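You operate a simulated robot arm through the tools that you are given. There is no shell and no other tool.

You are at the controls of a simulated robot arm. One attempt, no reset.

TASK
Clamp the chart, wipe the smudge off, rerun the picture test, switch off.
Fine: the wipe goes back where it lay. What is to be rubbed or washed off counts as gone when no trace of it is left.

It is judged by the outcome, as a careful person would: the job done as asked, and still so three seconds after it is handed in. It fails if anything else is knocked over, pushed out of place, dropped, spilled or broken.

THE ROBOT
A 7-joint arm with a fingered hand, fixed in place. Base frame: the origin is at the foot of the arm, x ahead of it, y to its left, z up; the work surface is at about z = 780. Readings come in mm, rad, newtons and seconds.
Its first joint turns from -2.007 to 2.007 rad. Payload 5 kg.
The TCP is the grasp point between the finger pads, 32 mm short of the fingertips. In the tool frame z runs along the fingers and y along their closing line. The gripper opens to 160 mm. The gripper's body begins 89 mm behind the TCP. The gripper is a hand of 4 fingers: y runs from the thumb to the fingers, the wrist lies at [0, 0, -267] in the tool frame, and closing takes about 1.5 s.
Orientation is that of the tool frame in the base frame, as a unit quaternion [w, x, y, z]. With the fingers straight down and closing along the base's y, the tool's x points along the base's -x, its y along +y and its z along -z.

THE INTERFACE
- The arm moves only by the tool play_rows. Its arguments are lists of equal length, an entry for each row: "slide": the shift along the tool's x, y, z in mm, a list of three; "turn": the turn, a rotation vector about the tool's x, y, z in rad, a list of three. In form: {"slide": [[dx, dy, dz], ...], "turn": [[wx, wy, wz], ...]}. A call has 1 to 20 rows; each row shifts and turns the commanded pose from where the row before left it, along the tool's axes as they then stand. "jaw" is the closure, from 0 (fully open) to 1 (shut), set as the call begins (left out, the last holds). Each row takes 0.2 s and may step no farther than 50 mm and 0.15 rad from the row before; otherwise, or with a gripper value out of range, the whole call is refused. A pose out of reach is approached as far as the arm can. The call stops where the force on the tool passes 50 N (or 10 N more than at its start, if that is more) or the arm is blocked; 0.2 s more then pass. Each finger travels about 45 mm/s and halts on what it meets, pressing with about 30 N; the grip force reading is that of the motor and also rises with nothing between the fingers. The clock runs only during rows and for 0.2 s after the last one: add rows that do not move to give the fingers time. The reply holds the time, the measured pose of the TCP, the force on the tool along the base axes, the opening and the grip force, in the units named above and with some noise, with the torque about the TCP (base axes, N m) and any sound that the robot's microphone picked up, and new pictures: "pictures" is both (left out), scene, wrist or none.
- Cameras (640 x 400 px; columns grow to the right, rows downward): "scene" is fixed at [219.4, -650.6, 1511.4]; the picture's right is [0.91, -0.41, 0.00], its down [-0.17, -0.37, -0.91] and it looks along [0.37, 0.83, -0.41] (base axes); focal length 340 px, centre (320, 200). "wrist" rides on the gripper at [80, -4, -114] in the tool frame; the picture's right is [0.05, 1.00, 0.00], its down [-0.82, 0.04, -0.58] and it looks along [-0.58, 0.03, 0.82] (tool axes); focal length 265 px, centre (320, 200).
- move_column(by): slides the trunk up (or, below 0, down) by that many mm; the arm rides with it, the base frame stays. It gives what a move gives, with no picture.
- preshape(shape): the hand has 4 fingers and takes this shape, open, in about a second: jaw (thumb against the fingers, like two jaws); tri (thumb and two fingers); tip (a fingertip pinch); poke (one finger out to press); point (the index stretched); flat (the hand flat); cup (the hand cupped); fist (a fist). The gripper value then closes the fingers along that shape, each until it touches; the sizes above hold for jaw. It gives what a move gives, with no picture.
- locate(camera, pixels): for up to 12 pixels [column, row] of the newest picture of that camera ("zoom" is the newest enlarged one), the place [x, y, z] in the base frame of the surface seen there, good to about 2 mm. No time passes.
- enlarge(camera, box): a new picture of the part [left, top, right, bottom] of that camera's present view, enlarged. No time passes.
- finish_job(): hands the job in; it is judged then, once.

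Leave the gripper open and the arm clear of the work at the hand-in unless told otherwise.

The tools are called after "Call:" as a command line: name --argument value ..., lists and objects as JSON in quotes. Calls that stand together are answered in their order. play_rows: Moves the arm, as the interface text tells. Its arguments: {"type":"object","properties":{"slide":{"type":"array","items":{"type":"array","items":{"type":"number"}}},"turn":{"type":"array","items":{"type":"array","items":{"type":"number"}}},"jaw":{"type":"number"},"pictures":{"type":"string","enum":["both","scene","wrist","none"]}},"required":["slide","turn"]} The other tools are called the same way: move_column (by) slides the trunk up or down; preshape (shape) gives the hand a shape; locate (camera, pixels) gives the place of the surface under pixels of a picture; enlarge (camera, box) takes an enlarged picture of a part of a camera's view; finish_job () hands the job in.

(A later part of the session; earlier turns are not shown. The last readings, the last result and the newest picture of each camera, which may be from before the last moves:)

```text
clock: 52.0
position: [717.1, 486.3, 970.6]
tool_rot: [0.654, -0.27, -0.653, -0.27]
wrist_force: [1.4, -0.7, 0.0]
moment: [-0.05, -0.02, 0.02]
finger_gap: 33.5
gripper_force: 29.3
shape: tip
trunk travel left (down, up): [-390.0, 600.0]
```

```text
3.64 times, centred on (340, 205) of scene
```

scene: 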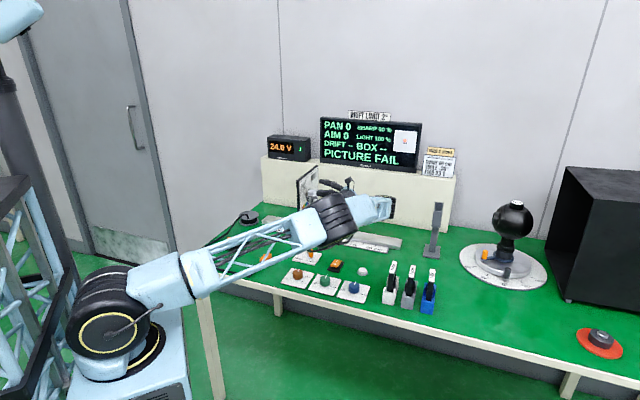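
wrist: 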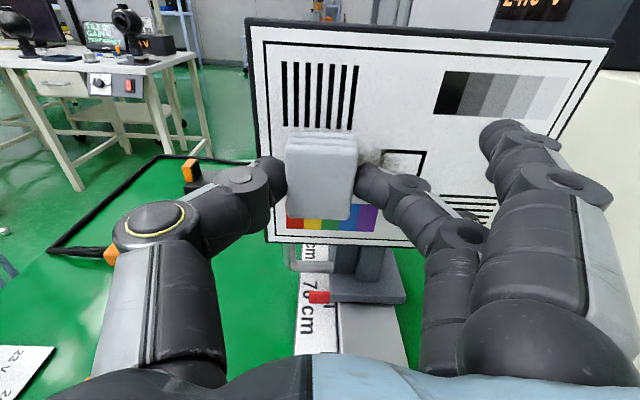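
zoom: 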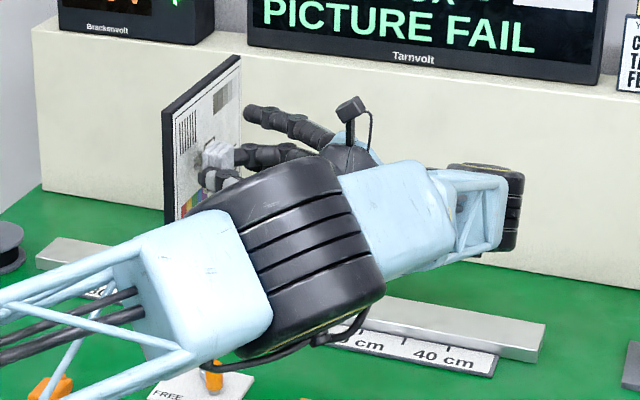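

The pad is 20 mm from the chart at s≈850, z≈970. I check elbow clearance and approach in small steps.

Call:
locate --camera "scene" --pixels '[[325, 245], [310, 245], [250, 275], [340, 230], [215, 290], [390, 215]]'

Call:
play_rows --slide '[[0, 0, 5], [0, 0, 5], [0, 0, 4], [0, 0, 2], [0, 0, 0]]' --turn '[[0, 0, 0], [0, 0, 0], [0, 0, 0], [0, 0, 0], [0, 0, 0]]' --pictures "wrist"

```text
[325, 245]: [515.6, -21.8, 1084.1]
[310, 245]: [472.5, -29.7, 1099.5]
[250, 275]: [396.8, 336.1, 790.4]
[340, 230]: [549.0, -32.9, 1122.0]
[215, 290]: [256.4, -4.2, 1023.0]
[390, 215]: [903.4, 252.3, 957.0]
```

```text
clock: 53.2
position: [706.1, 497.6, 970.8]
tool_rot: [-0.653, 0.269, 0.654, 0.27]
wrist_force: [-0.3, 0.7, 0.0]
moment: [-0.01, 0.01, -0.02]
finger_gap: 33.3
gripper_force: 30.1
shape: tip
trunk travel left (down, up): [-390.0, 600.0]
```

wrist: 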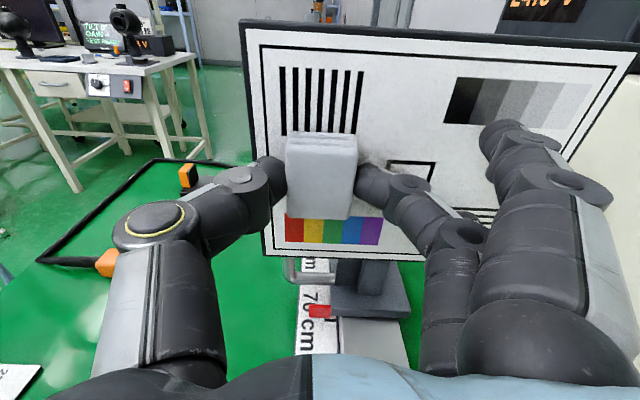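

No contact yet (n·p = 149). I go on in 1.5 mm steps.

Call:
play_rows --slide '[[0, 0, 1.5], [0, 0, 1.5], [0, 0, 1], [0, 0, 0]]' --turn '[[0, 0, 0], [0, 0, 0], [0, 0, 0], [0, 0, 0]]' --pictures "none"

```text
clock: 54.2
position: [702.6, 499.9, 971.0]
tool_rot: [-0.654, 0.269, 0.654, 0.269]
wrist_force: [-0.2, 0.1, 0.4]
moment: [-0.05, 0.01, 0.01]
finger_gap: 33.4
gripper_force: 30.0
shape: tip
trunk travel left (down, up): [-390.0, 600.0]
```

Call:
play_rows --slide '[[0, 0, 1], [0, 0, 1], [0, 0, 0]]' --turn '[[0, 0, 0], [0, 0, 0], [0, 0, 0]]' --pictures "none"

```text
clock: 55.0
position: [699.9, 502.6, 969.9]
tool_rot: [-0.653, 0.27, 0.654, 0.27]
wrist_force: [0.2, -0.3, 0.5]
moment: [0.04, 0.0, 0.01]
finger_gap: 33.4
gripper_force: 29.7
shape: tip
trunk travel left (down, up): [-390.0, 600.0]
```

Still no contact force at n·p ≈ 141–143; two more millimetres, with a look.

Call:
play_rows --slide '[[0, 0, 1], [0, 0, 1], [0, 0, 0]]' --turn '[[0, 0, 0], [0, 0, 0], [0, 0, 0]]' --pictures "both"

Call:
enlarge --camera "scene" --box '[290, 160, 350, 215]'

```text
clock: 55.8
position: [699.6, 502.2, 970.3]
tool_rot: [0.654, -0.271, -0.653, -0.27]
wrist_force: [1.1, -1.2, -0.2]
moment: [0.05, -0.04, -0.05]
finger_gap: 33.4
gripper_force: 29.3
shape: tip
trunk travel left (down, up): [-390.0, 600.0]
```

scene: 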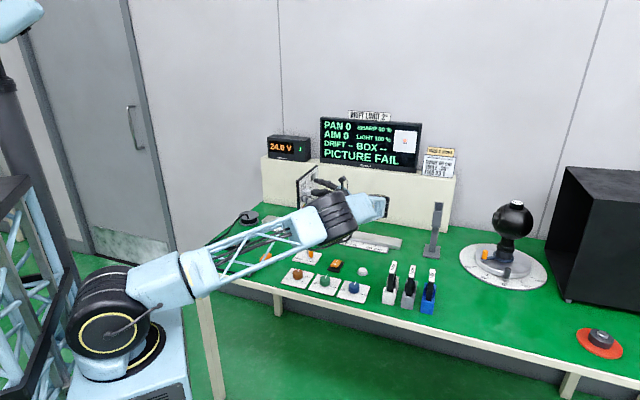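
wrist: 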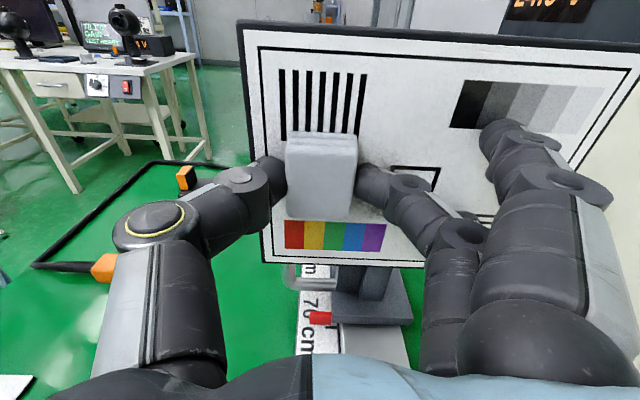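

```text
7.27 times, centred on (320, 188) of scene
```

zoom: 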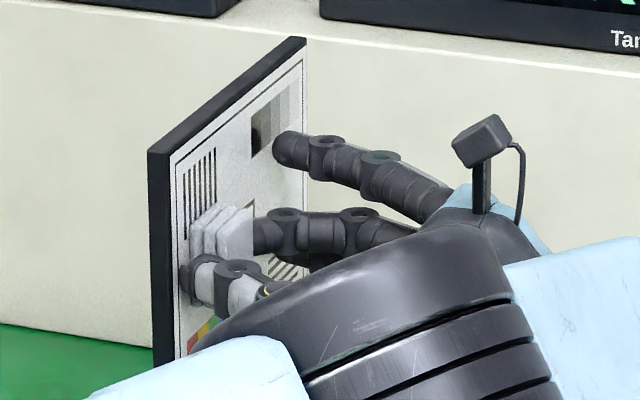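

Contact: 1.6 N along the chart normal. I press 2 mm further to get a firm rub.

Call:
play_rows --slide '[[0, 0, 1], [0, 0, 1], [0, 0, 0]]' --turn '[[0, 0, 0], [0, 0, 0], [0, 0, 0]]' --pictures "none"

```text
clock: 56.6
position: [699.4, 502.7, 970.5]
tool_rot: [-0.653, 0.271, 0.653, 0.27]
wrist_force: [10.2, -11.2, 0.0]
moment: [0.02, -0.02, 0.0]
finger_gap: 34.0
gripper_force: 30.2
shape: tip
trunk travel left (down, up): [-390.0, 600.0]
```

15 N and the chart does not budge, so the clamp holds. I rub along the chart at this level: 64 mm to the right and back, slightly past the start.

Call:
play_rows --slide '[[0, 8, 0], [0, 8, 0], [0, 8, 0], [0, 8, 0], [0, 8, 0], [0, 8, 0], [0, 8, 0], [0, 8, 0], [0, 0, 0]]' --turn '[[0, 0, 0], [0, 0, 0], [0, 0, 0], [0, 0, 0], [0, 0, 0], [0, 0, 0], [0, 0, 0], [0, 0, 0], [0, 0, 0]]'

Call:
enlarge --camera "wrist" --box '[220, 20, 480, 280]'

```text
clock: 58.6
position: [742.9, 547.9, 970.3]
tool_rot: [0.654, -0.27, -0.653, -0.27]
wrist_force: [8.6, -15.5, 0.8]
moment: [-0.02, 0.03, 0.22]
finger_gap: 35.5
gripper_force: 30.1
shape: tip
trunk travel left (down, up): [-390.0, 600.0]
```

scene: 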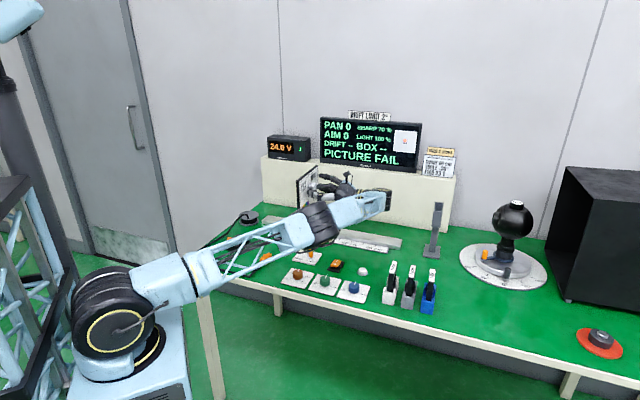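
wrist: 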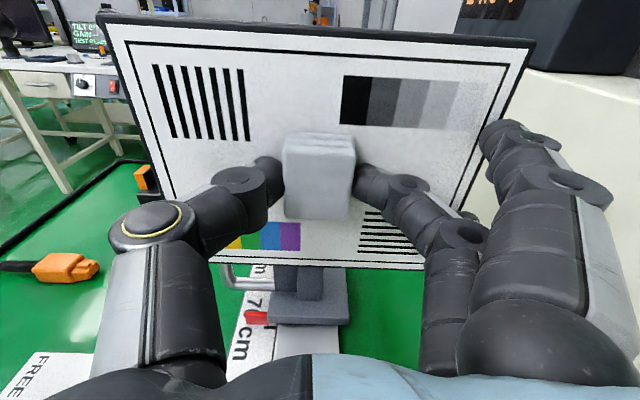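

```text
1.54 times, centred on (350, 150) of wrist
```

zoom: 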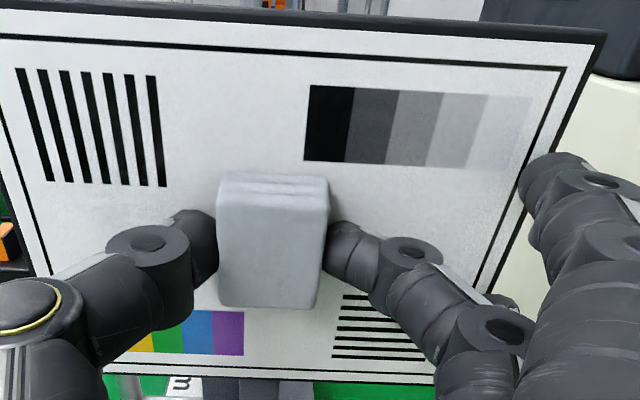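

It works: the monitor's SHARP already rose to 70 %. I rub back over the full width, step 12 mm down, and rub forward again.

Call:
play_rows --slide '[[0, -8, 0], [0, -8, 0], [0, -8, 0], [0, -8, 0], [0, -8, 0], [0, -8, 0], [0, -8, 0], [0, -8, 0], [0, -8, 0], [-6, 0, 0], [-6, 0, 0], [0, 8, 0], [0, 8, 0], [0, 8, 0], [0, 8, 0], [0, 8, 0], [0, 8, 0], [0, 8, 0], [0, 8, 0], [0, 8, 0]]' --turn '[[0, 0, 0], [0, 0, 0], [0, 0, 0], [0, 0, 0], [0, 0, 0], [0, 0, 0], [0, 0, 0], [0, 0, 0], [0, 0, 0], [0, 0, 0], [0, 0, 0], [0, 0, 0], [0, 0, 0], [0, 0, 0], [0, 0, 0], [0, 0, 0], [0, 0, 0], [0, 0, 0], [0, 0, 0], [0, 0, 0]]'

```text
clock: 62.8
position: [744.1, 547.7, 958.1]
tool_rot: [-0.654, 0.27, 0.654, 0.27]
wrist_force: [4.7, -7.8, -1.7]
moment: [-0.03, -0.02, 0.0]
finger_gap: 35.5
gripper_force: 30.3
shape: tip
trunk travel left (down, up): [-390.0, 600.0]
```

scene: 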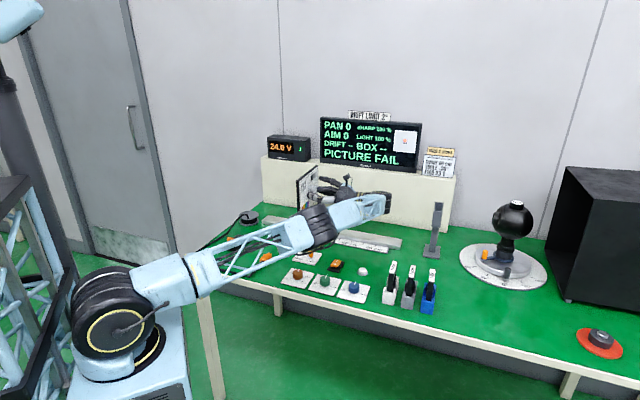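
wrist: 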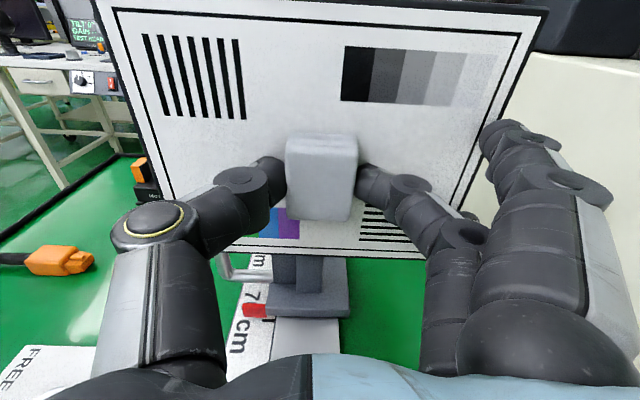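

SHARP looks like 100 % now. I rub one more level lower (z ≈ 946) across the full width both ways to be thorough.

Call:
play_rows --slide '[[-6, 0, 0.3], [-6, 0, 0.3], [0, -8, 0], [0, -8, 0], [0, -8, 0], [0, -8, 0], [0, -8, 0], [0, -8, 0], [0, -8, 0], [0, -8, 0], [0, -8, 0], [0, 8, 0], [0, 8, 0], [0, 8, 0], [0, 8, 0], [0, 8, 0], [0, 8, 0], [0, 8, 0], [0, 8, 0], [0, 0, 0]]' --turn '[[0, 0, 0], [0, 0, 0], [0, 0, 0], [0, 0, 0], [0, 0, 0], [0, 0, 0], [0, 0, 0], [0, 0, 0], [0, 0, 0], [0, 0, 0], [0, 0, 0], [0, 0, 0], [0, 0, 0], [0, 0, 0], [0, 0, 0], [0, 0, 0], [0, 0, 0], [0, 0, 0], [0, 0, 0], [0, 0, 0]]'

Call:
enlarge --camera "scene" --box '[315, 105, 425, 174]'

```text
clock: 67.0
position: [737.5, 543.1, 945.6]
tool_rot: [0.654, -0.269, -0.654, -0.269]
wrist_force: [9.5, -21.7, -0.6]
moment: [-0.02, -0.04, 0.47]
finger_gap: 36.0
gripper_force: 29.9
shape: tip
trunk travel left (down, up): [-390.0, 600.0]
```

scene: 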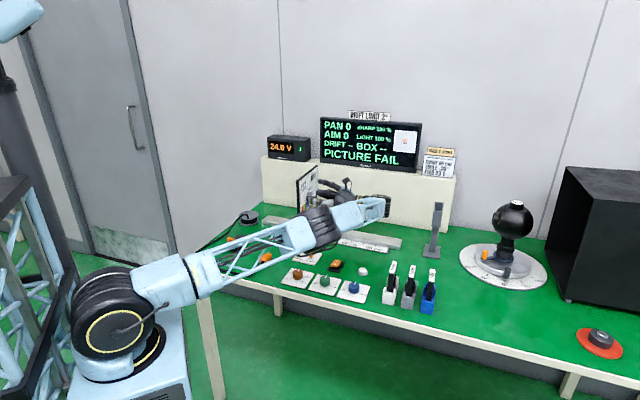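
wrist: 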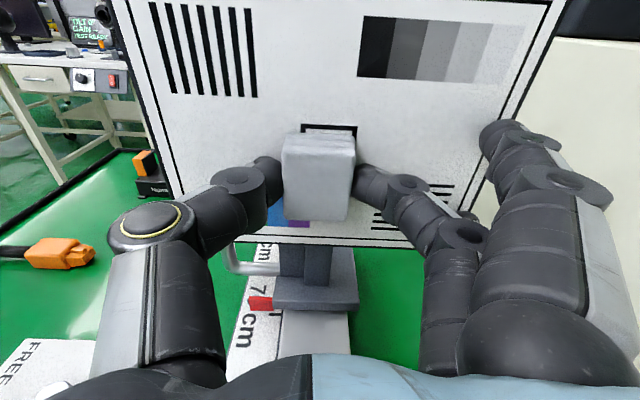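

```text
5.80 times, centred on (370, 140) of scene
```

zoom: 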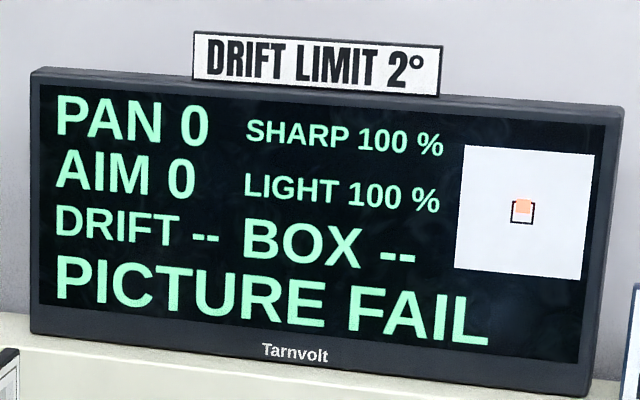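

SHARP is 100 %. I back off 75 mm and lower a bit to inspect the chart for any trace.

Call:
play_rows --slide '[[0, 0, -5], [0, -5, -15], [-10, -10, -25], [-20, -15, -30], [0, 0, 0]]' --turn '[[0, 0, 0], [0, 0, 0], [0, 0, 0], [0, 0, 0], [0, 0, 0]]'

Call:
enlarge --camera "wrist" --box '[250, 0, 480, 150]'

Call:
enlarge --camera "scene" --box '[290, 160, 350, 235]'

```text
clock: 68.2
position: [767.5, 468.7, 915.8]
tool_rot: [-0.653, 0.27, 0.654, 0.27]
wrist_force: [0.1, 0.7, -0.8]
moment: [0.02, 0.0, -0.02]
finger_gap: 35.3
gripper_force: 30.3
shape: tip
trunk travel left (down, up): [-390.0, 600.0]
```

scene: 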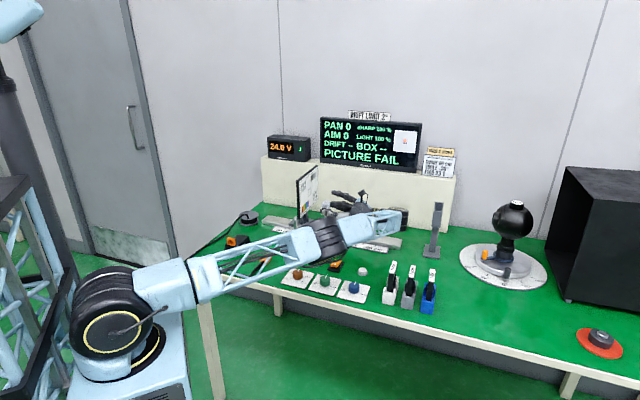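
wrist: 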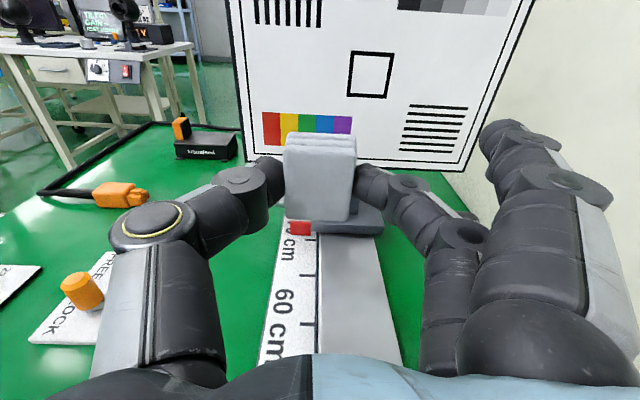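

```text
2.67 times, centred on (365, 75) of wrist
```

zoom: 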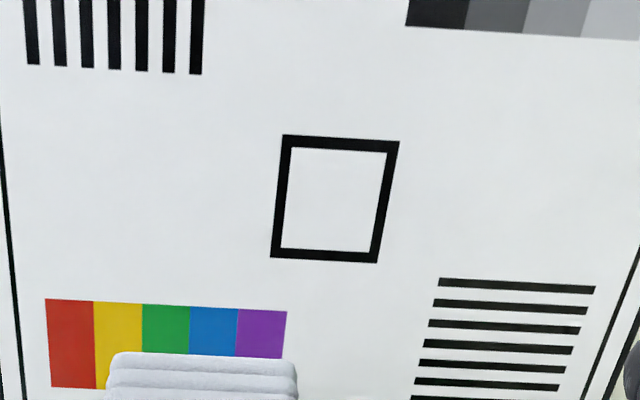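

```text
5.33 times, centred on (320, 198) of scene
```

zoom: 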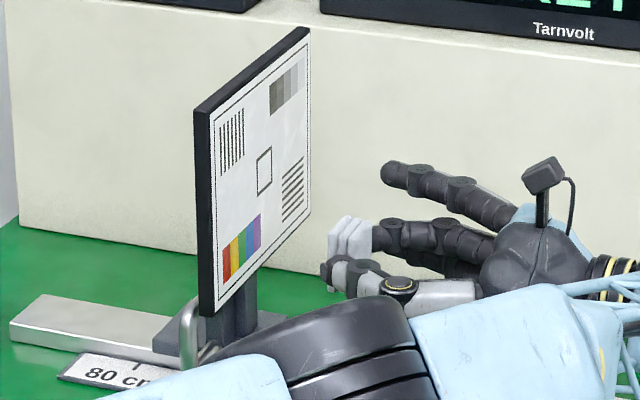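

The chart face looks clean. I enlarge more tightly to check for faint traces.

Call:
enlarge --camera "wrist" --box '[240, 10, 340, 80]'

Call:
enlarge --camera "wrist" --box '[320, 20, 420, 110]'

Call:
locate --camera "wrist" --pixels '[[245, 40], [300, 30], [370, 75], [450, 100], [235, 30], [320, 100], [300, 228]]'

```text
5.71 times, centred on (290, 45) of wrist
```

zoom: 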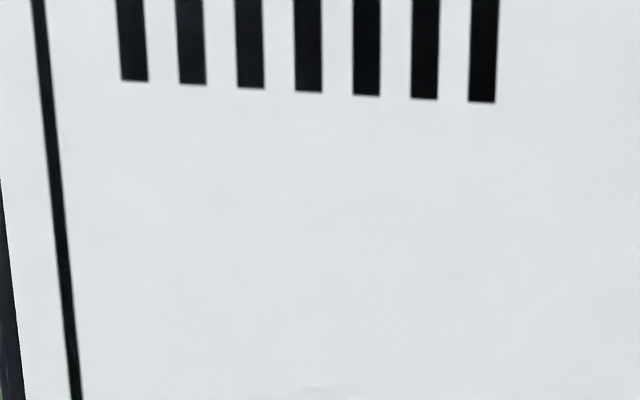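

```text
4.44 times, centred on (370, 65) of wrist
```

zoom: 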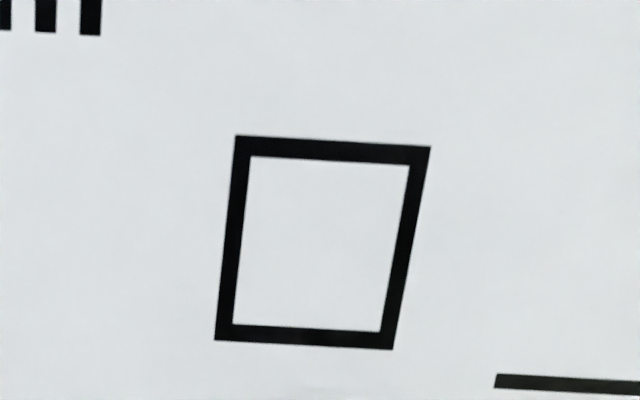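

```text
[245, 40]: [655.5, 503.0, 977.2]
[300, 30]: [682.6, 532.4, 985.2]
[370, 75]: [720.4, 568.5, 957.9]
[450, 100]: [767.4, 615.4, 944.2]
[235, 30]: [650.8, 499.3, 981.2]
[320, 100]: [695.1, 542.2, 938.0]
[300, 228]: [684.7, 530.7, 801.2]
```

No trace left, and the chart plane hasn't shifted. Now I return the wipe. First I raise the trunk back by 260 mm (the hand rises straight up in front of the chart).

Call:
move_column --by 260

Call:
play_rows --slide '[[-8.5, -27, -14.4], [-8.5, -27, -14.4], [-8.5, -27, -14.4], [0, 0, 0]]' --turn '[[0, 0, 0], [0, 0, 0], [0, 0, 0], [0, 0, 0]]' --pictures "scene"

```text
clock: 70.8
position: [768.1, 469.1, 1176.2]
tool_rot: [-0.654, 0.269, 0.654, 0.269]
wrist_force: [-0.6, 0.9, -0.6]
moment: [0.0, -0.04, 0.0]
finger_gap: 35.2
gripper_force: 29.9
shape: tip
trunk travel left (down, up): [-650.0, 340.0]
```

```text
clock: 71.8
position: [741.4, 382.9, 1150.7]
tool_rot: [-0.654, 0.269, 0.654, 0.269]
wrist_force: [0.2, 0.7, -0.4]
moment: [-0.01, 0.0, -0.02]
finger_gap: 35.1
gripper_force: 30.1
shape: tip
trunk travel left (down, up): [-650.0, 340.0]
```

scene: 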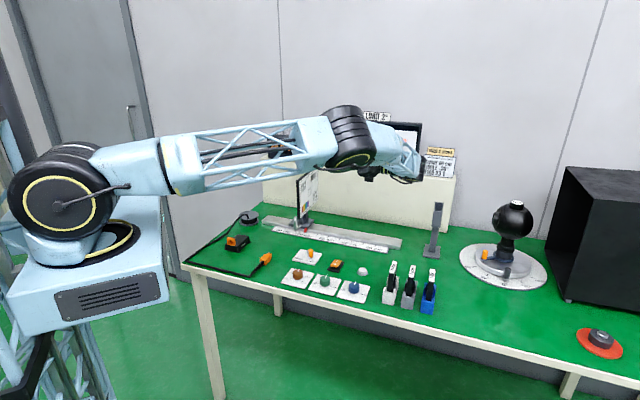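

Next: pitch the hand back down, then fly to above the pad's spot.

Call:
play_rows --slide '[[0, 0, 0], [0, 0, 0], [0, 0, 0], [0, 0, 0], [0, 0, 0], [0, 0, 0], [0, 0, 0], [0, 0, 0], [0, 0, 0], [0, 0, 0], [0, 0, 0], [0, 0, 0]]' --turn '[[0, -0.1428, 0], [0, -0.1428, 0], [0, -0.1428, 0], [0, -0.1428, 0], [0, -0.1428, 0], [0, -0.1428, 0], [0, -0.1428, 0], [0, -0.1428, 0], [0, -0.1428, 0], [0, -0.1428, 0], [0, -0.1428, 0], [0, 0, 0]]' --pictures "none"

Call:
play_rows --slide '[[-40, -18.2, 12.5], [-40, -18.2, 12.5], [-40, -18.2, 12.5], [-40, -18.2, 12.5], [-40, -18.2, 12.5], [-40, -18.2, 12.5], [-40, -18.2, 12.5], [-40, -18.2, 12.5], [-40, -18.2, 12.5], [-40, -18.2, 12.5], [-40, -18.2, 12.5], [-40, -18.2, 12.5], [0, 0, 0]]' --turn '[[0, 0, 0], [0, 0, 0], [0, 0, 0], [0, 0, 0], [0, 0, 0], [0, 0, 0], [0, 0, 0], [0, 0, 0], [0, 0, 0], [0, 0, 0], [0, 0, 0], [0, 0, 0], [0, 0, 0]]'

Call:
enlarge --camera "wrist" --box '[260, 110, 390, 240]'

Call:
locate --camera "wrist" --pixels '[[292, 150], [350, 152], [292, 210], [342, 212], [320, 185], [320, 150], [320, 212]]'

```text
clock: 74.4
position: [742.9, 379.5, 1150.5]
tool_rot: [-0.001, 0.38, 0.925, 0.0]
wrist_force: [0.1, -0.5, 0.6]
moment: [-0.01, 0.01, 0.0]
finger_gap: 35.2
gripper_force: 29.9
shape: tip
trunk travel left (down, up): [-650.0, 340.0]
```

```text
clock: 77.2
position: [929.5, -110.7, 1001.7]
tool_rot: [0.0, 0.381, 0.925, 0.001]
wrist_force: [0.2, 0.8, 0.0]
moment: [-0.03, 0.01, -0.02]
finger_gap: 34.8
gripper_force: 30.4
shape: tip
trunk travel left (down, up): [-650.0, 340.0]
```

scene: 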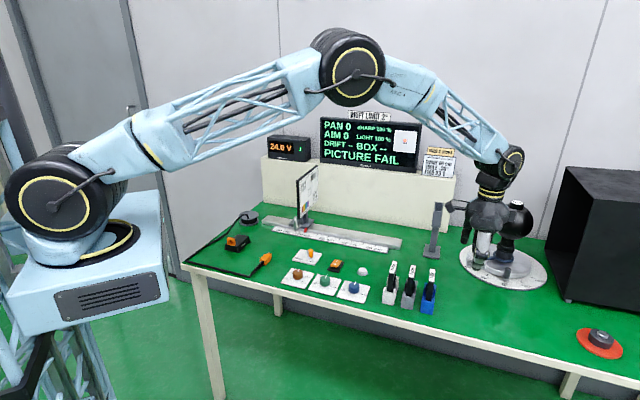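
wrist: 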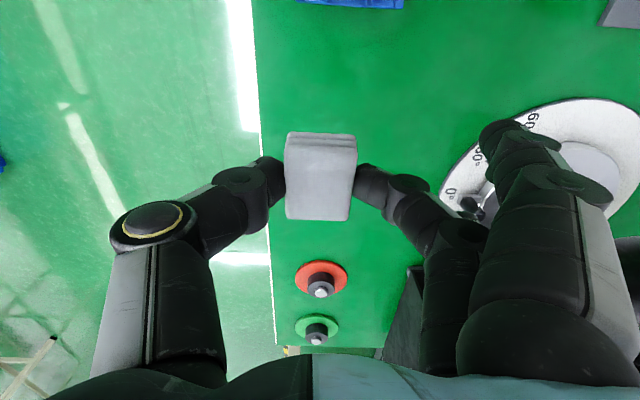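

```text
3.08 times, centred on (325, 175) of wrist
```

zoom: 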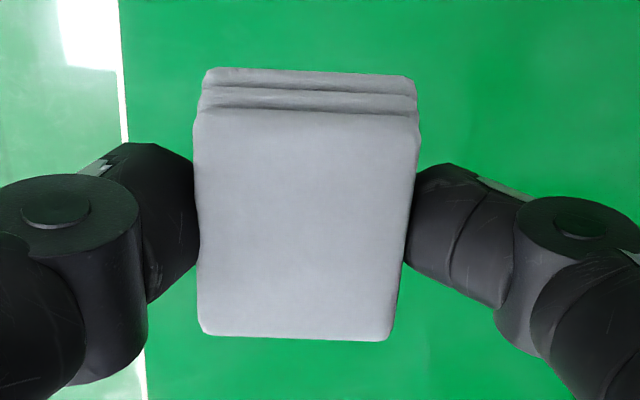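

```text
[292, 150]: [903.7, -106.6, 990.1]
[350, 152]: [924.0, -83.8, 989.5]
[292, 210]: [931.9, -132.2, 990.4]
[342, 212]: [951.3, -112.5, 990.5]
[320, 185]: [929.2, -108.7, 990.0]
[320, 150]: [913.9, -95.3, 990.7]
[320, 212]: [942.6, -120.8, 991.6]
```

The pad is still level and square in the hand (its top 11.5 mm below the TCP as before). I correct by about (-4.2,-2.5) mm in base to the noted grasp spot and descend to z ≈ 850.

Call:
play_rows --slide '[[1.2, -4.7, 40], [0, 0, 40], [0, 0, 40], [0, 0, 30], [0, 0, 0]]' --turn '[[0, 0, 0], [0, 0, 0], [0, 0, 0], [0, 0, 0], [0, 0, 0]]' --pictures "none"

Call:
play_rows --slide '[[0, 0, 0]]' --turn '[[0, 0, 0]]' --pictures "none"

Call:
play_rows --slide '[[0, 0, 0]]' --turn '[[0, 0, 0]]' --pictures "wrist"

```text
clock: 78.4
position: [925.1, -113.2, 849.6]
tool_rot: [0.0, 0.381, 0.924, 0.001]
wrist_force: [0.9, 0.0, -0.5]
moment: [-0.02, 0.02, -0.01]
finger_gap: 34.8
gripper_force: 29.9
shape: tip
trunk travel left (down, up): [-650.0, 340.0]
```

```text
clock: 78.8
position: [923.8, -113.2, 849.7]
tool_rot: [0.0, 0.381, 0.925, 0.0]
wrist_force: [-0.1, 0.1, -0.1]
moment: [-0.04, 0.01, 0.0]
finger_gap: 35.3
gripper_force: 29.8
shape: tip
trunk travel left (down, up): [-650.0, 340.0]
```

```text
clock: 79.2
position: [924.5, -113.3, 850.0]
tool_rot: [-0.001, 0.381, 0.925, 0.0]
wrist_force: [-0.3, 0.1, -0.8]
moment: [0.02, -0.03, -0.02]
finger_gap: 35.0
gripper_force: 30.1
shape: tip
trunk travel left (down, up): [-650.0, 340.0]
```

wrist: 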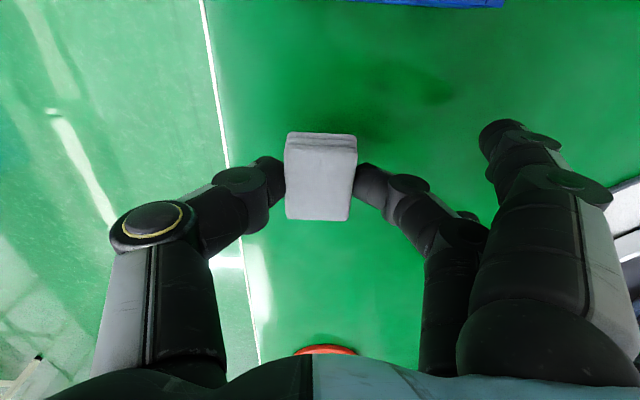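

Average reading (924.5,-113.2) matches the grasp spot. I lower 32 mm, then creep to contact.

Call:
play_rows --slide '[[-0.5, 0.4, 15], [0, 0, 12], [0, 0, 5], [0, 0, 0]]' --turn '[[0, 0, 0], [0, 0, 0], [0, 0, 0], [0, 0, 0]]' --pictures "none"

Call:
play_rows --slide '[[0, 0, 1], [0, 0, 1], [0, 0, 0]]' --turn '[[0, 0, 0], [0, 0, 0], [0, 0, 0]]' --pictures "none"

```text
clock: 80.2
position: [923.9, -114.4, 818.4]
tool_rot: [0.001, 0.381, 0.924, 0.001]
wrist_force: [0.1, 0.1, 0.6]
moment: [0.01, -0.01, -0.02]
finger_gap: 34.8
gripper_force: 30.2
shape: tip
trunk travel left (down, up): [-650.0, 340.0]
```

```text
clock: 81.0
position: [925.2, -114.6, 815.6]
tool_rot: [0.0, 0.38, 0.925, 0.0]
wrist_force: [-0.3, 0.1, 0.1]
moment: [0.0, -0.02, -0.02]
finger_gap: 35.0
gripper_force: 29.6
shape: tip
trunk travel left (down, up): [-650.0, 340.0]
```

At z 815.6 with no contact force yet; I creep two half-millimetre steps.

Call:
play_rows --slide '[[0, 0, 0.5], [0, 0, 0.5], [0, 0, 0]]' --turn '[[0, 0, 0], [0, 0, 0], [0, 0, 0]]' --pictures "none"

```text
clock: 81.8
position: [925.1, -114.9, 814.7]
tool_rot: [0.001, 0.381, 0.925, 0.0]
wrist_force: [0.2, 0.1, -1.0]
moment: [-0.01, 0.0, -0.01]
finger_gap: 34.8
gripper_force: 29.9
shape: tip
trunk travel left (down, up): [-650.0, 340.0]
```

Nearly touching. I trim 1.4 mm sideways back to the grasp spot and go down another millimetre.

Call:
play_rows --slide '[[0.5, 1.2, 0], [0, 0, 0.5], [0, 0, 0.5], [0, 0, 0], [0, 0, 0]]' --turn '[[0, 0, 0], [0, 0, 0], [0, 0, 0], [0, 0, 0], [0, 0, 0]]' --pictures "none"

```text
clock: 83.0
position: [925.7, -113.2, 815.6]
tool_rot: [0.001, 0.381, 0.925, 0.0]
wrist_force: [-0.6, -0.2, -0.1]
moment: [0.03, -0.02, 0.02]
finger_gap: 35.0
gripper_force: 30.5
shape: tip
trunk travel left (down, up): [-650.0, 340.0]
```

Call:
play_rows --slide '[[0, 0, 0.5], [0, 0, 0.5], [0, 0, 0]]' --turn '[[0, 0, 0], [0, 0, 0], [0, 0, 0]]' --pictures "both"

Call:
enlarge --camera "scene" --box '[440, 280, 490, 330]'

```text
clock: 83.8
position: [925.1, -113.1, 814.1]
tool_rot: [0.0, 0.38, 0.925, 0.0]
wrist_force: [-0.8, 0.9, 3.3]
moment: [0.02, -0.02, 0.0]
finger_gap: 35.1
gripper_force: 29.8
shape: tip
trunk travel left (down, up): [-650.0, 340.0]
```

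scene: 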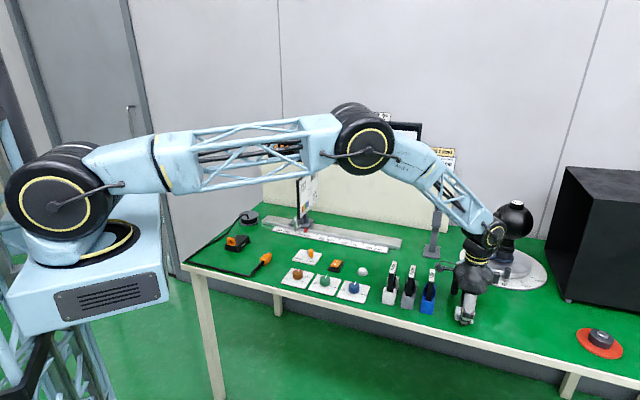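
wrist: 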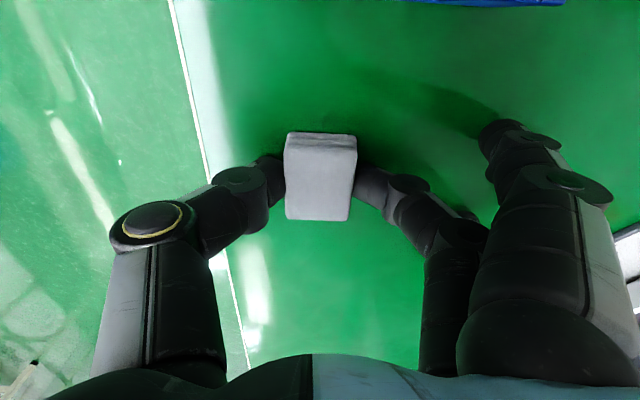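

```text
8.00 times, centred on (465, 305) of scene
```

zoom: 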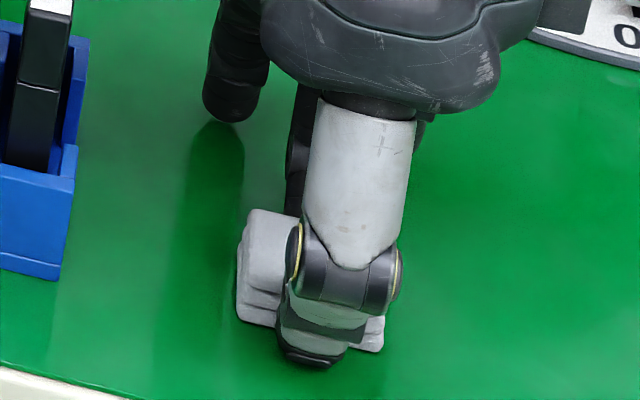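

Contact: 3.3 N upward at the grasp spot (925.1,-113.1). I open the pinch slowly to ~75 mm and wait.

Call:
play_rows --slide '[[0, 0, 0], [0, 0, 0], [0, 0, 0], [0, 0, 0], [0, 0, 0], [0, 0, 0], [0, 0, 0]]' --turn '[[0, 0, 0], [0, 0, 0], [0, 0, 0], [0, 0, 0], [0, 0, 0], [0, 0, 0], [0, 0, 0]]' --jaw 0.53 --pictures "wrist"

Call:
play_rows --slide '[[0, 0, -10], [0, 0, -25], [0, 0, -40], [0, 0, -40], [0, 0, -40], [0, 0, -30], [0, 0, 0]]' --turn '[[0, 0, 0], [0, 0, 0], [0, 0, 0], [0, 0, 0], [0, 0, 0], [0, 0, 0], [0, 0, 0]]'

Call:
locate --camera "wrist" --pixels '[[303, 75], [333, 76], [302, 115], [329, 116], [317, 96]]'

Call:
enlarge --camera "wrist" --box '[280, 55, 360, 135]'

```text
clock: 85.4
position: [925.3, -113.2, 812.5]
tool_rot: [-0.001, 0.381, 0.925, 0.001]
wrist_force: [-0.2, -0.4, 1.1]
moment: [0.02, -0.05, 0.0]
finger_gap: 72.5
gripper_force: 0.0
shape: tip
trunk travel left (down, up): [-650.0, 340.0]
```

wrist: 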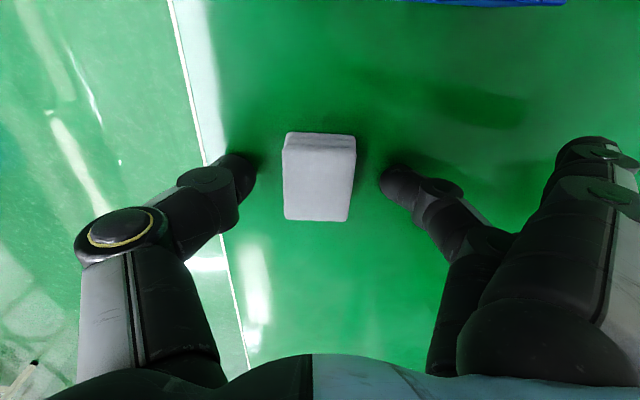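

```text
clock: 87.0
position: [928.2, -114.3, 1000.6]
tool_rot: [-0.001, 0.38, 0.925, 0.0]
wrist_force: [0.6, 0.4, -0.1]
moment: [0.03, 0.02, 0.02]
finger_gap: 74.3
gripper_force: 0.1
shape: tip
trunk travel left (down, up): [-650.0, 340.0]
```

scene: 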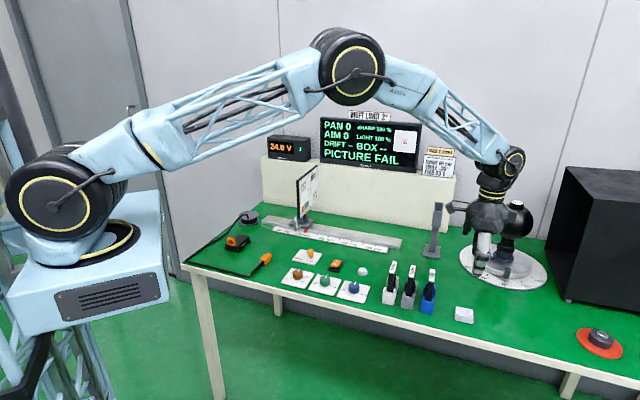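
wrist: 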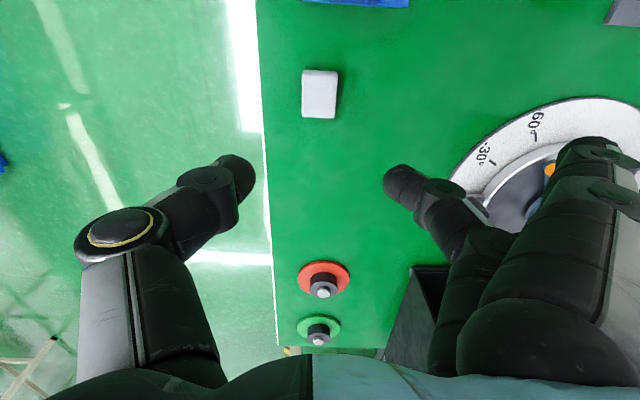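

```text
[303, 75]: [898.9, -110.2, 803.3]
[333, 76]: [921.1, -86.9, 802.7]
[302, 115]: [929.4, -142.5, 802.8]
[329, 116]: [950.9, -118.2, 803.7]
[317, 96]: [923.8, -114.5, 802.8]
```

```text
5.00 times, centred on (320, 95) of wrist
```

zoom: 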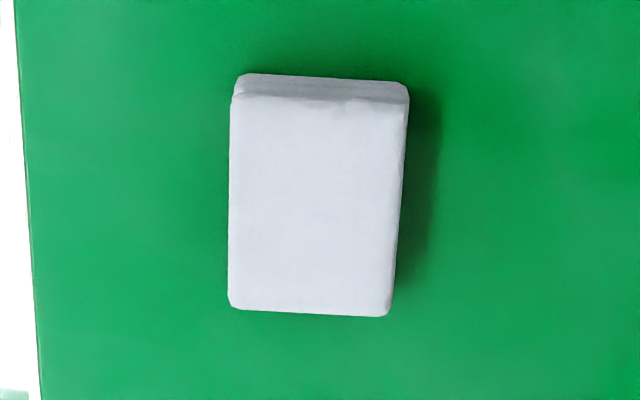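

The pad lies flat, top at z ≈ 803. I compare it with the start picture's view of the same region.

Call:
enlarge --camera "scene" --box '[440, 280, 640, 400]'

Call:
locate --camera "scene" --pixels '[[463, 309], [457, 308], [472, 310], [465, 320], [461, 318]]'

Call:
enlarge --camera "scene" --box '[315, 105, 425, 174]'

Call:
enlarge --camera "scene" --box '[285, 155, 345, 235]'

```text
3.20 times, centred on (540, 340) of scene
```

zoom: 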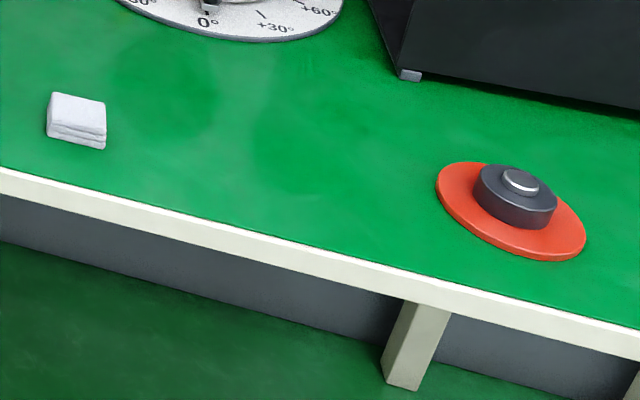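

```text
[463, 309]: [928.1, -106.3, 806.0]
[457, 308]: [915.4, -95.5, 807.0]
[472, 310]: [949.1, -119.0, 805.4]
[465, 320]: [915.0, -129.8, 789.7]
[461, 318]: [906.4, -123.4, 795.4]
```

```text
5.80 times, centred on (370, 140) of scene
```

zoom: 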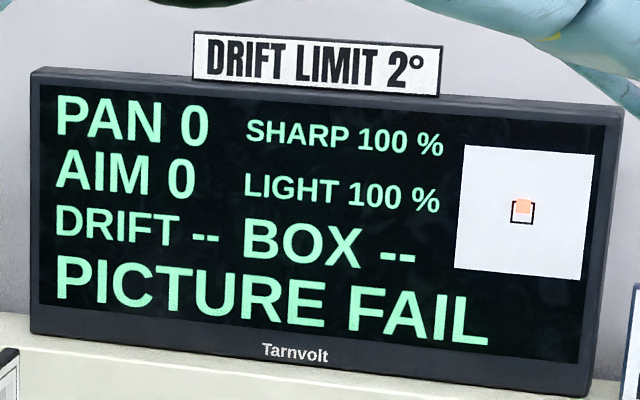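

```text
5.00 times, centred on (315, 195) of scene
```

zoom: 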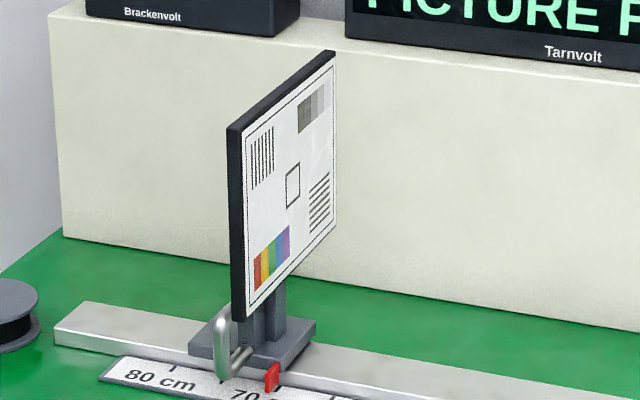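

Pad and chart are exactly where they were; the chart is clean. Now the test button: I check the candidates, the white round button at (362,271) and the cap on top of the camera at (515,203).

Call:
enlarge --camera "scene" --box '[495, 192, 540, 222]'

Call:
enlarge --camera "scene" --box '[335, 255, 385, 290]'

Call:
locate --camera "scene" --pixels '[[362, 270], [362, 268], [359, 270], [365, 270], [362, 276], [336, 266], [339, 263], [333, 267]]'

```text
13.33 times, centred on (518, 207) of scene
```

zoom: 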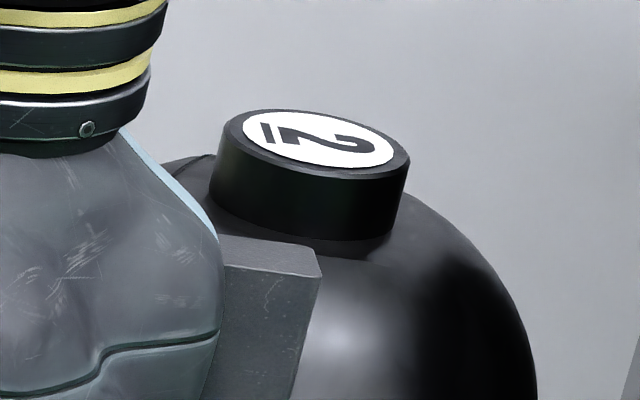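

```text
11.43 times, centred on (360, 272) of scene
```

zoom: 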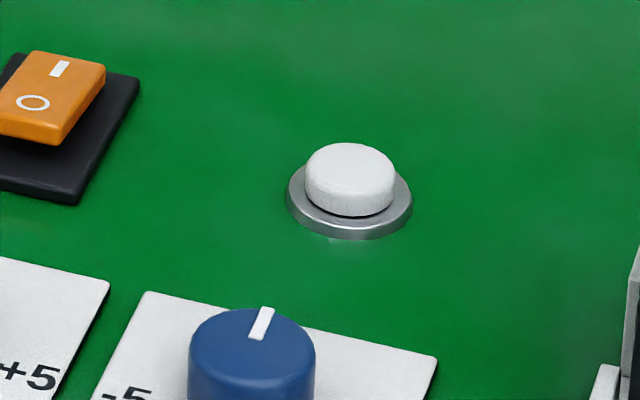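

```text
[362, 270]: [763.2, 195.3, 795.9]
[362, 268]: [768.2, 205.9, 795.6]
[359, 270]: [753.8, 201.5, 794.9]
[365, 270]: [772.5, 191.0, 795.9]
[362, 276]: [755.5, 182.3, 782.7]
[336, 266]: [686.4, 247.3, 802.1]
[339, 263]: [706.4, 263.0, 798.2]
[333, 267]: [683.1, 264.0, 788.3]
```

The cap on the camera is only its number "2"; the white button at about (764,199), top z ≈ 796, is the test button. I fly there at z ≈ 1000 and close the pinch on the way to form a pressing tip.

Call:
play_rows --slide '[[42.2, 13.5, 0], [42.2, 13.5, 0], [42.2, 13.5, 0], [42.2, 13.5, 0], [42.2, 13.5, 0], [42.2, 13.5, 0], [42.2, 13.5, 0], [42.2, 13.5, 0], [0, 0, 0], [0, 0, 0]]' --turn '[[0, 0, 0], [0, 0, 0], [0, 0, 0], [0, 0, 0], [0, 0, 0], [0, 0, 0], [0, 0, 0], [0, 0, 0], [0, 0, 0], [0, 0, 0]]' --jaw 1.0

Call:
enlarge --camera "scene" --box '[320, 160, 430, 290]'

```text
clock: 89.2
position: [762.1, 201.0, 999.3]
tool_rot: [-0.001, 0.382, 0.924, 0.001]
wrist_force: [-0.4, -0.6, 0.4]
moment: [0.0, 0.01, 0.04]
finger_gap: 0.1
gripper_force: 29.9
shape: tip
trunk travel left (down, up): [-650.0, 340.0]
```

scene: 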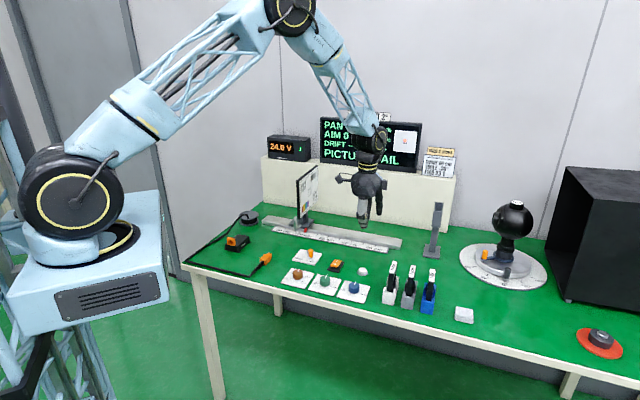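
wrist: 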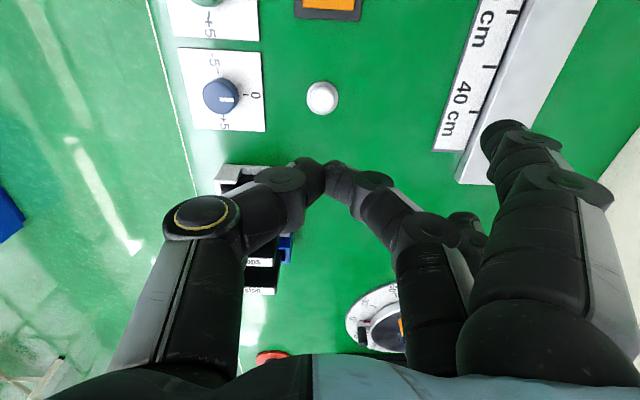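

```text
3.08 times, centred on (375, 225) of scene
```

zoom: 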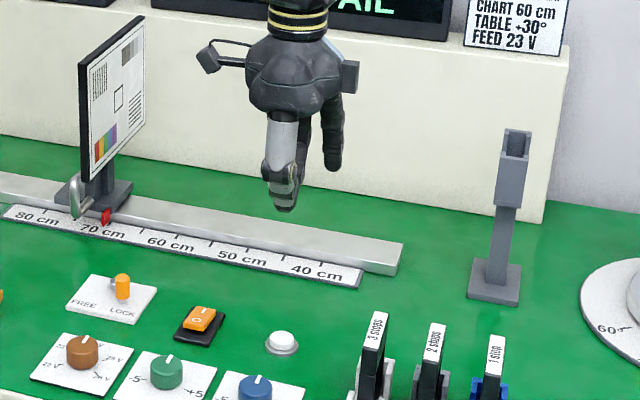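

The tips are closed together at about (325,170); the button shows at (322,98). I measure both.

Call:
locate --camera "wrist" --pixels '[[318, 165], [332, 170], [325, 175], [325, 163], [315, 185], [335, 185], [322, 97], [312, 97], [332, 97], [322, 88], [322, 106], [500, 130]]'

Call:
locate --camera "scene" --pixels '[[363, 226], [364, 227], [366, 226], [363, 222], [370, 220], [383, 213], [383, 211]]'

```text
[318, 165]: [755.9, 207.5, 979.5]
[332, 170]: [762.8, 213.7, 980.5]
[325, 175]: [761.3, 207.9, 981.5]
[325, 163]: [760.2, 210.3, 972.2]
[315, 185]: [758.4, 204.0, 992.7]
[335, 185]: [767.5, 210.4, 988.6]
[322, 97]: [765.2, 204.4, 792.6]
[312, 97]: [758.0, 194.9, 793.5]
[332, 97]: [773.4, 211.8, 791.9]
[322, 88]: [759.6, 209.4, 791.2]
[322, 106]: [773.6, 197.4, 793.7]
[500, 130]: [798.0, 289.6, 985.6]
```

```text
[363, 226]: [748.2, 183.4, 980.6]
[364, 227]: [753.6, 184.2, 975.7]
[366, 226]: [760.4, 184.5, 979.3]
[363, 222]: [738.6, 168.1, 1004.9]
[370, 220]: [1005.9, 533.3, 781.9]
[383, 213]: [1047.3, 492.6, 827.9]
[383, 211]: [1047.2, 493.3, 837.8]
```

Tip centre and button centre line up (button at about (766,203)). I descend to z ≈ 833, about 5–7 mm above the button.

Call:
play_rows --slide '[[-1.4, 0, 45], [0, 0, 45], [0, 0, 45], [0, 0, 25], [0, 0, 6], [0, 0, 0]]' --turn '[[0, 0, 0], [0, 0, 0], [0, 0, 0], [0, 0, 0], [0, 0, 0], [0, 0, 0]]'

Call:
enlarge --camera "wrist" --box '[250, 110, 410, 230]'

Call:
enlarge --camera "scene" --box '[330, 225, 400, 285]'

```text
clock: 90.6
position: [763.3, 200.1, 832.8]
tool_rot: [0.0, 0.381, 0.925, 0.001]
wrist_force: [-0.2, -0.2, -0.5]
moment: [0.0, 0.02, 0.0]
finger_gap: 0.0
gripper_force: 30.4
shape: tip
trunk travel left (down, up): [-650.0, 340.0]
```

scene: 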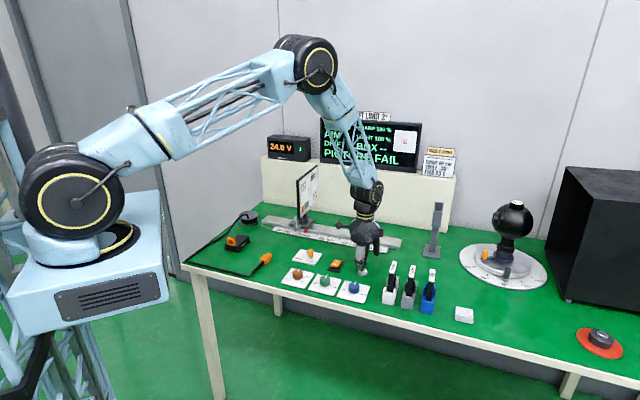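
wrist: 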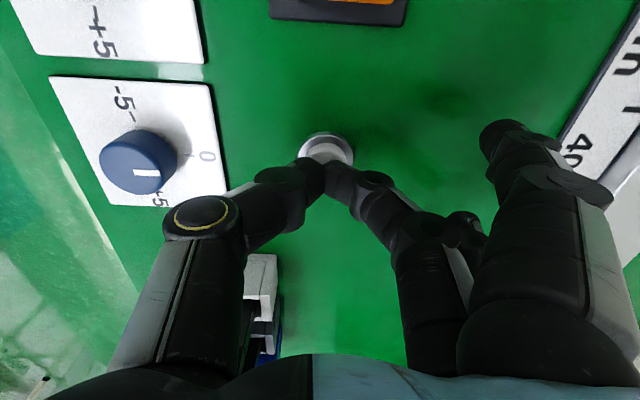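

```text
3.33 times, centred on (330, 170) of wrist
```

zoom: 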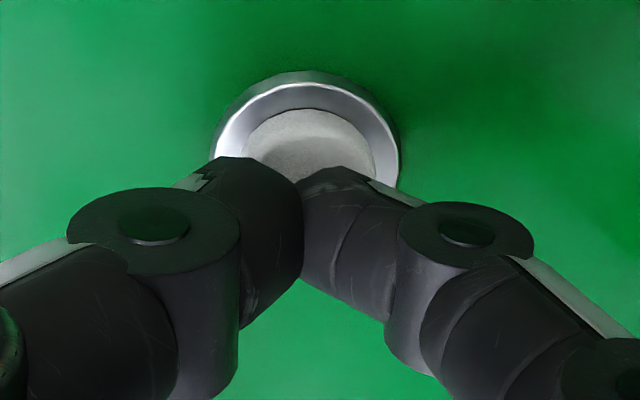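

```text
6.67 times, centred on (365, 255) of scene
```

zoom: 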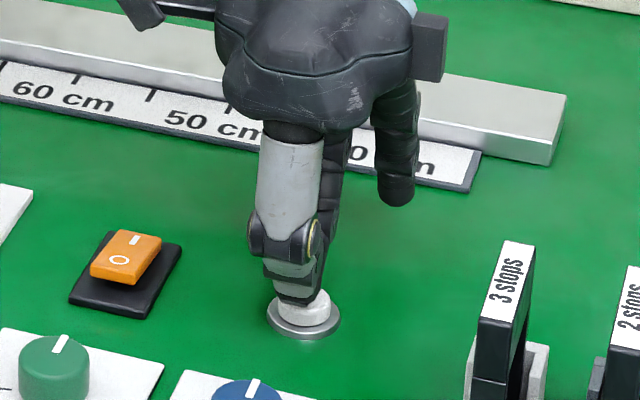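

The closed tips are right over the button. I press down in small steps and read force and sound.

Call:
play_rows --slide '[[0, 0, 2], [0, 0, 2], [0, 0, 2], [0, 0, 0]]' --turn '[[0, 0, 0], [0, 0, 0], [0, 0, 0], [0, 0, 0]]' --pictures "scene"

```text
clock: 91.6
position: [762.3, 200.8, 826.2]
tool_rot: [0.0, 0.381, 0.925, -0.001]
wrist_force: [0.0, 0.0, -0.5]
moment: [-0.01, 0.03, 0.0]
finger_gap: 0.0
gripper_force: 29.9
shape: tip
trunk travel left (down, up): [-650.0, 340.0]
```

scene: 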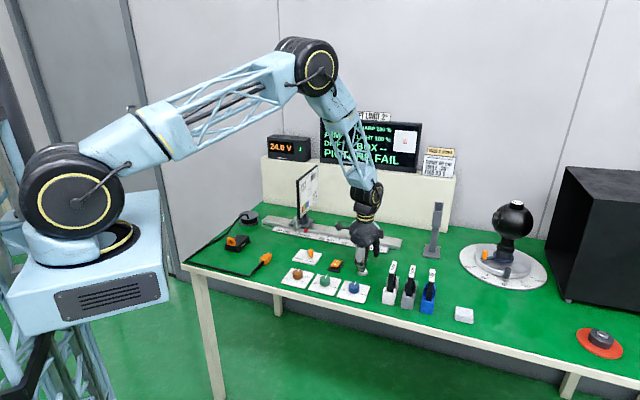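

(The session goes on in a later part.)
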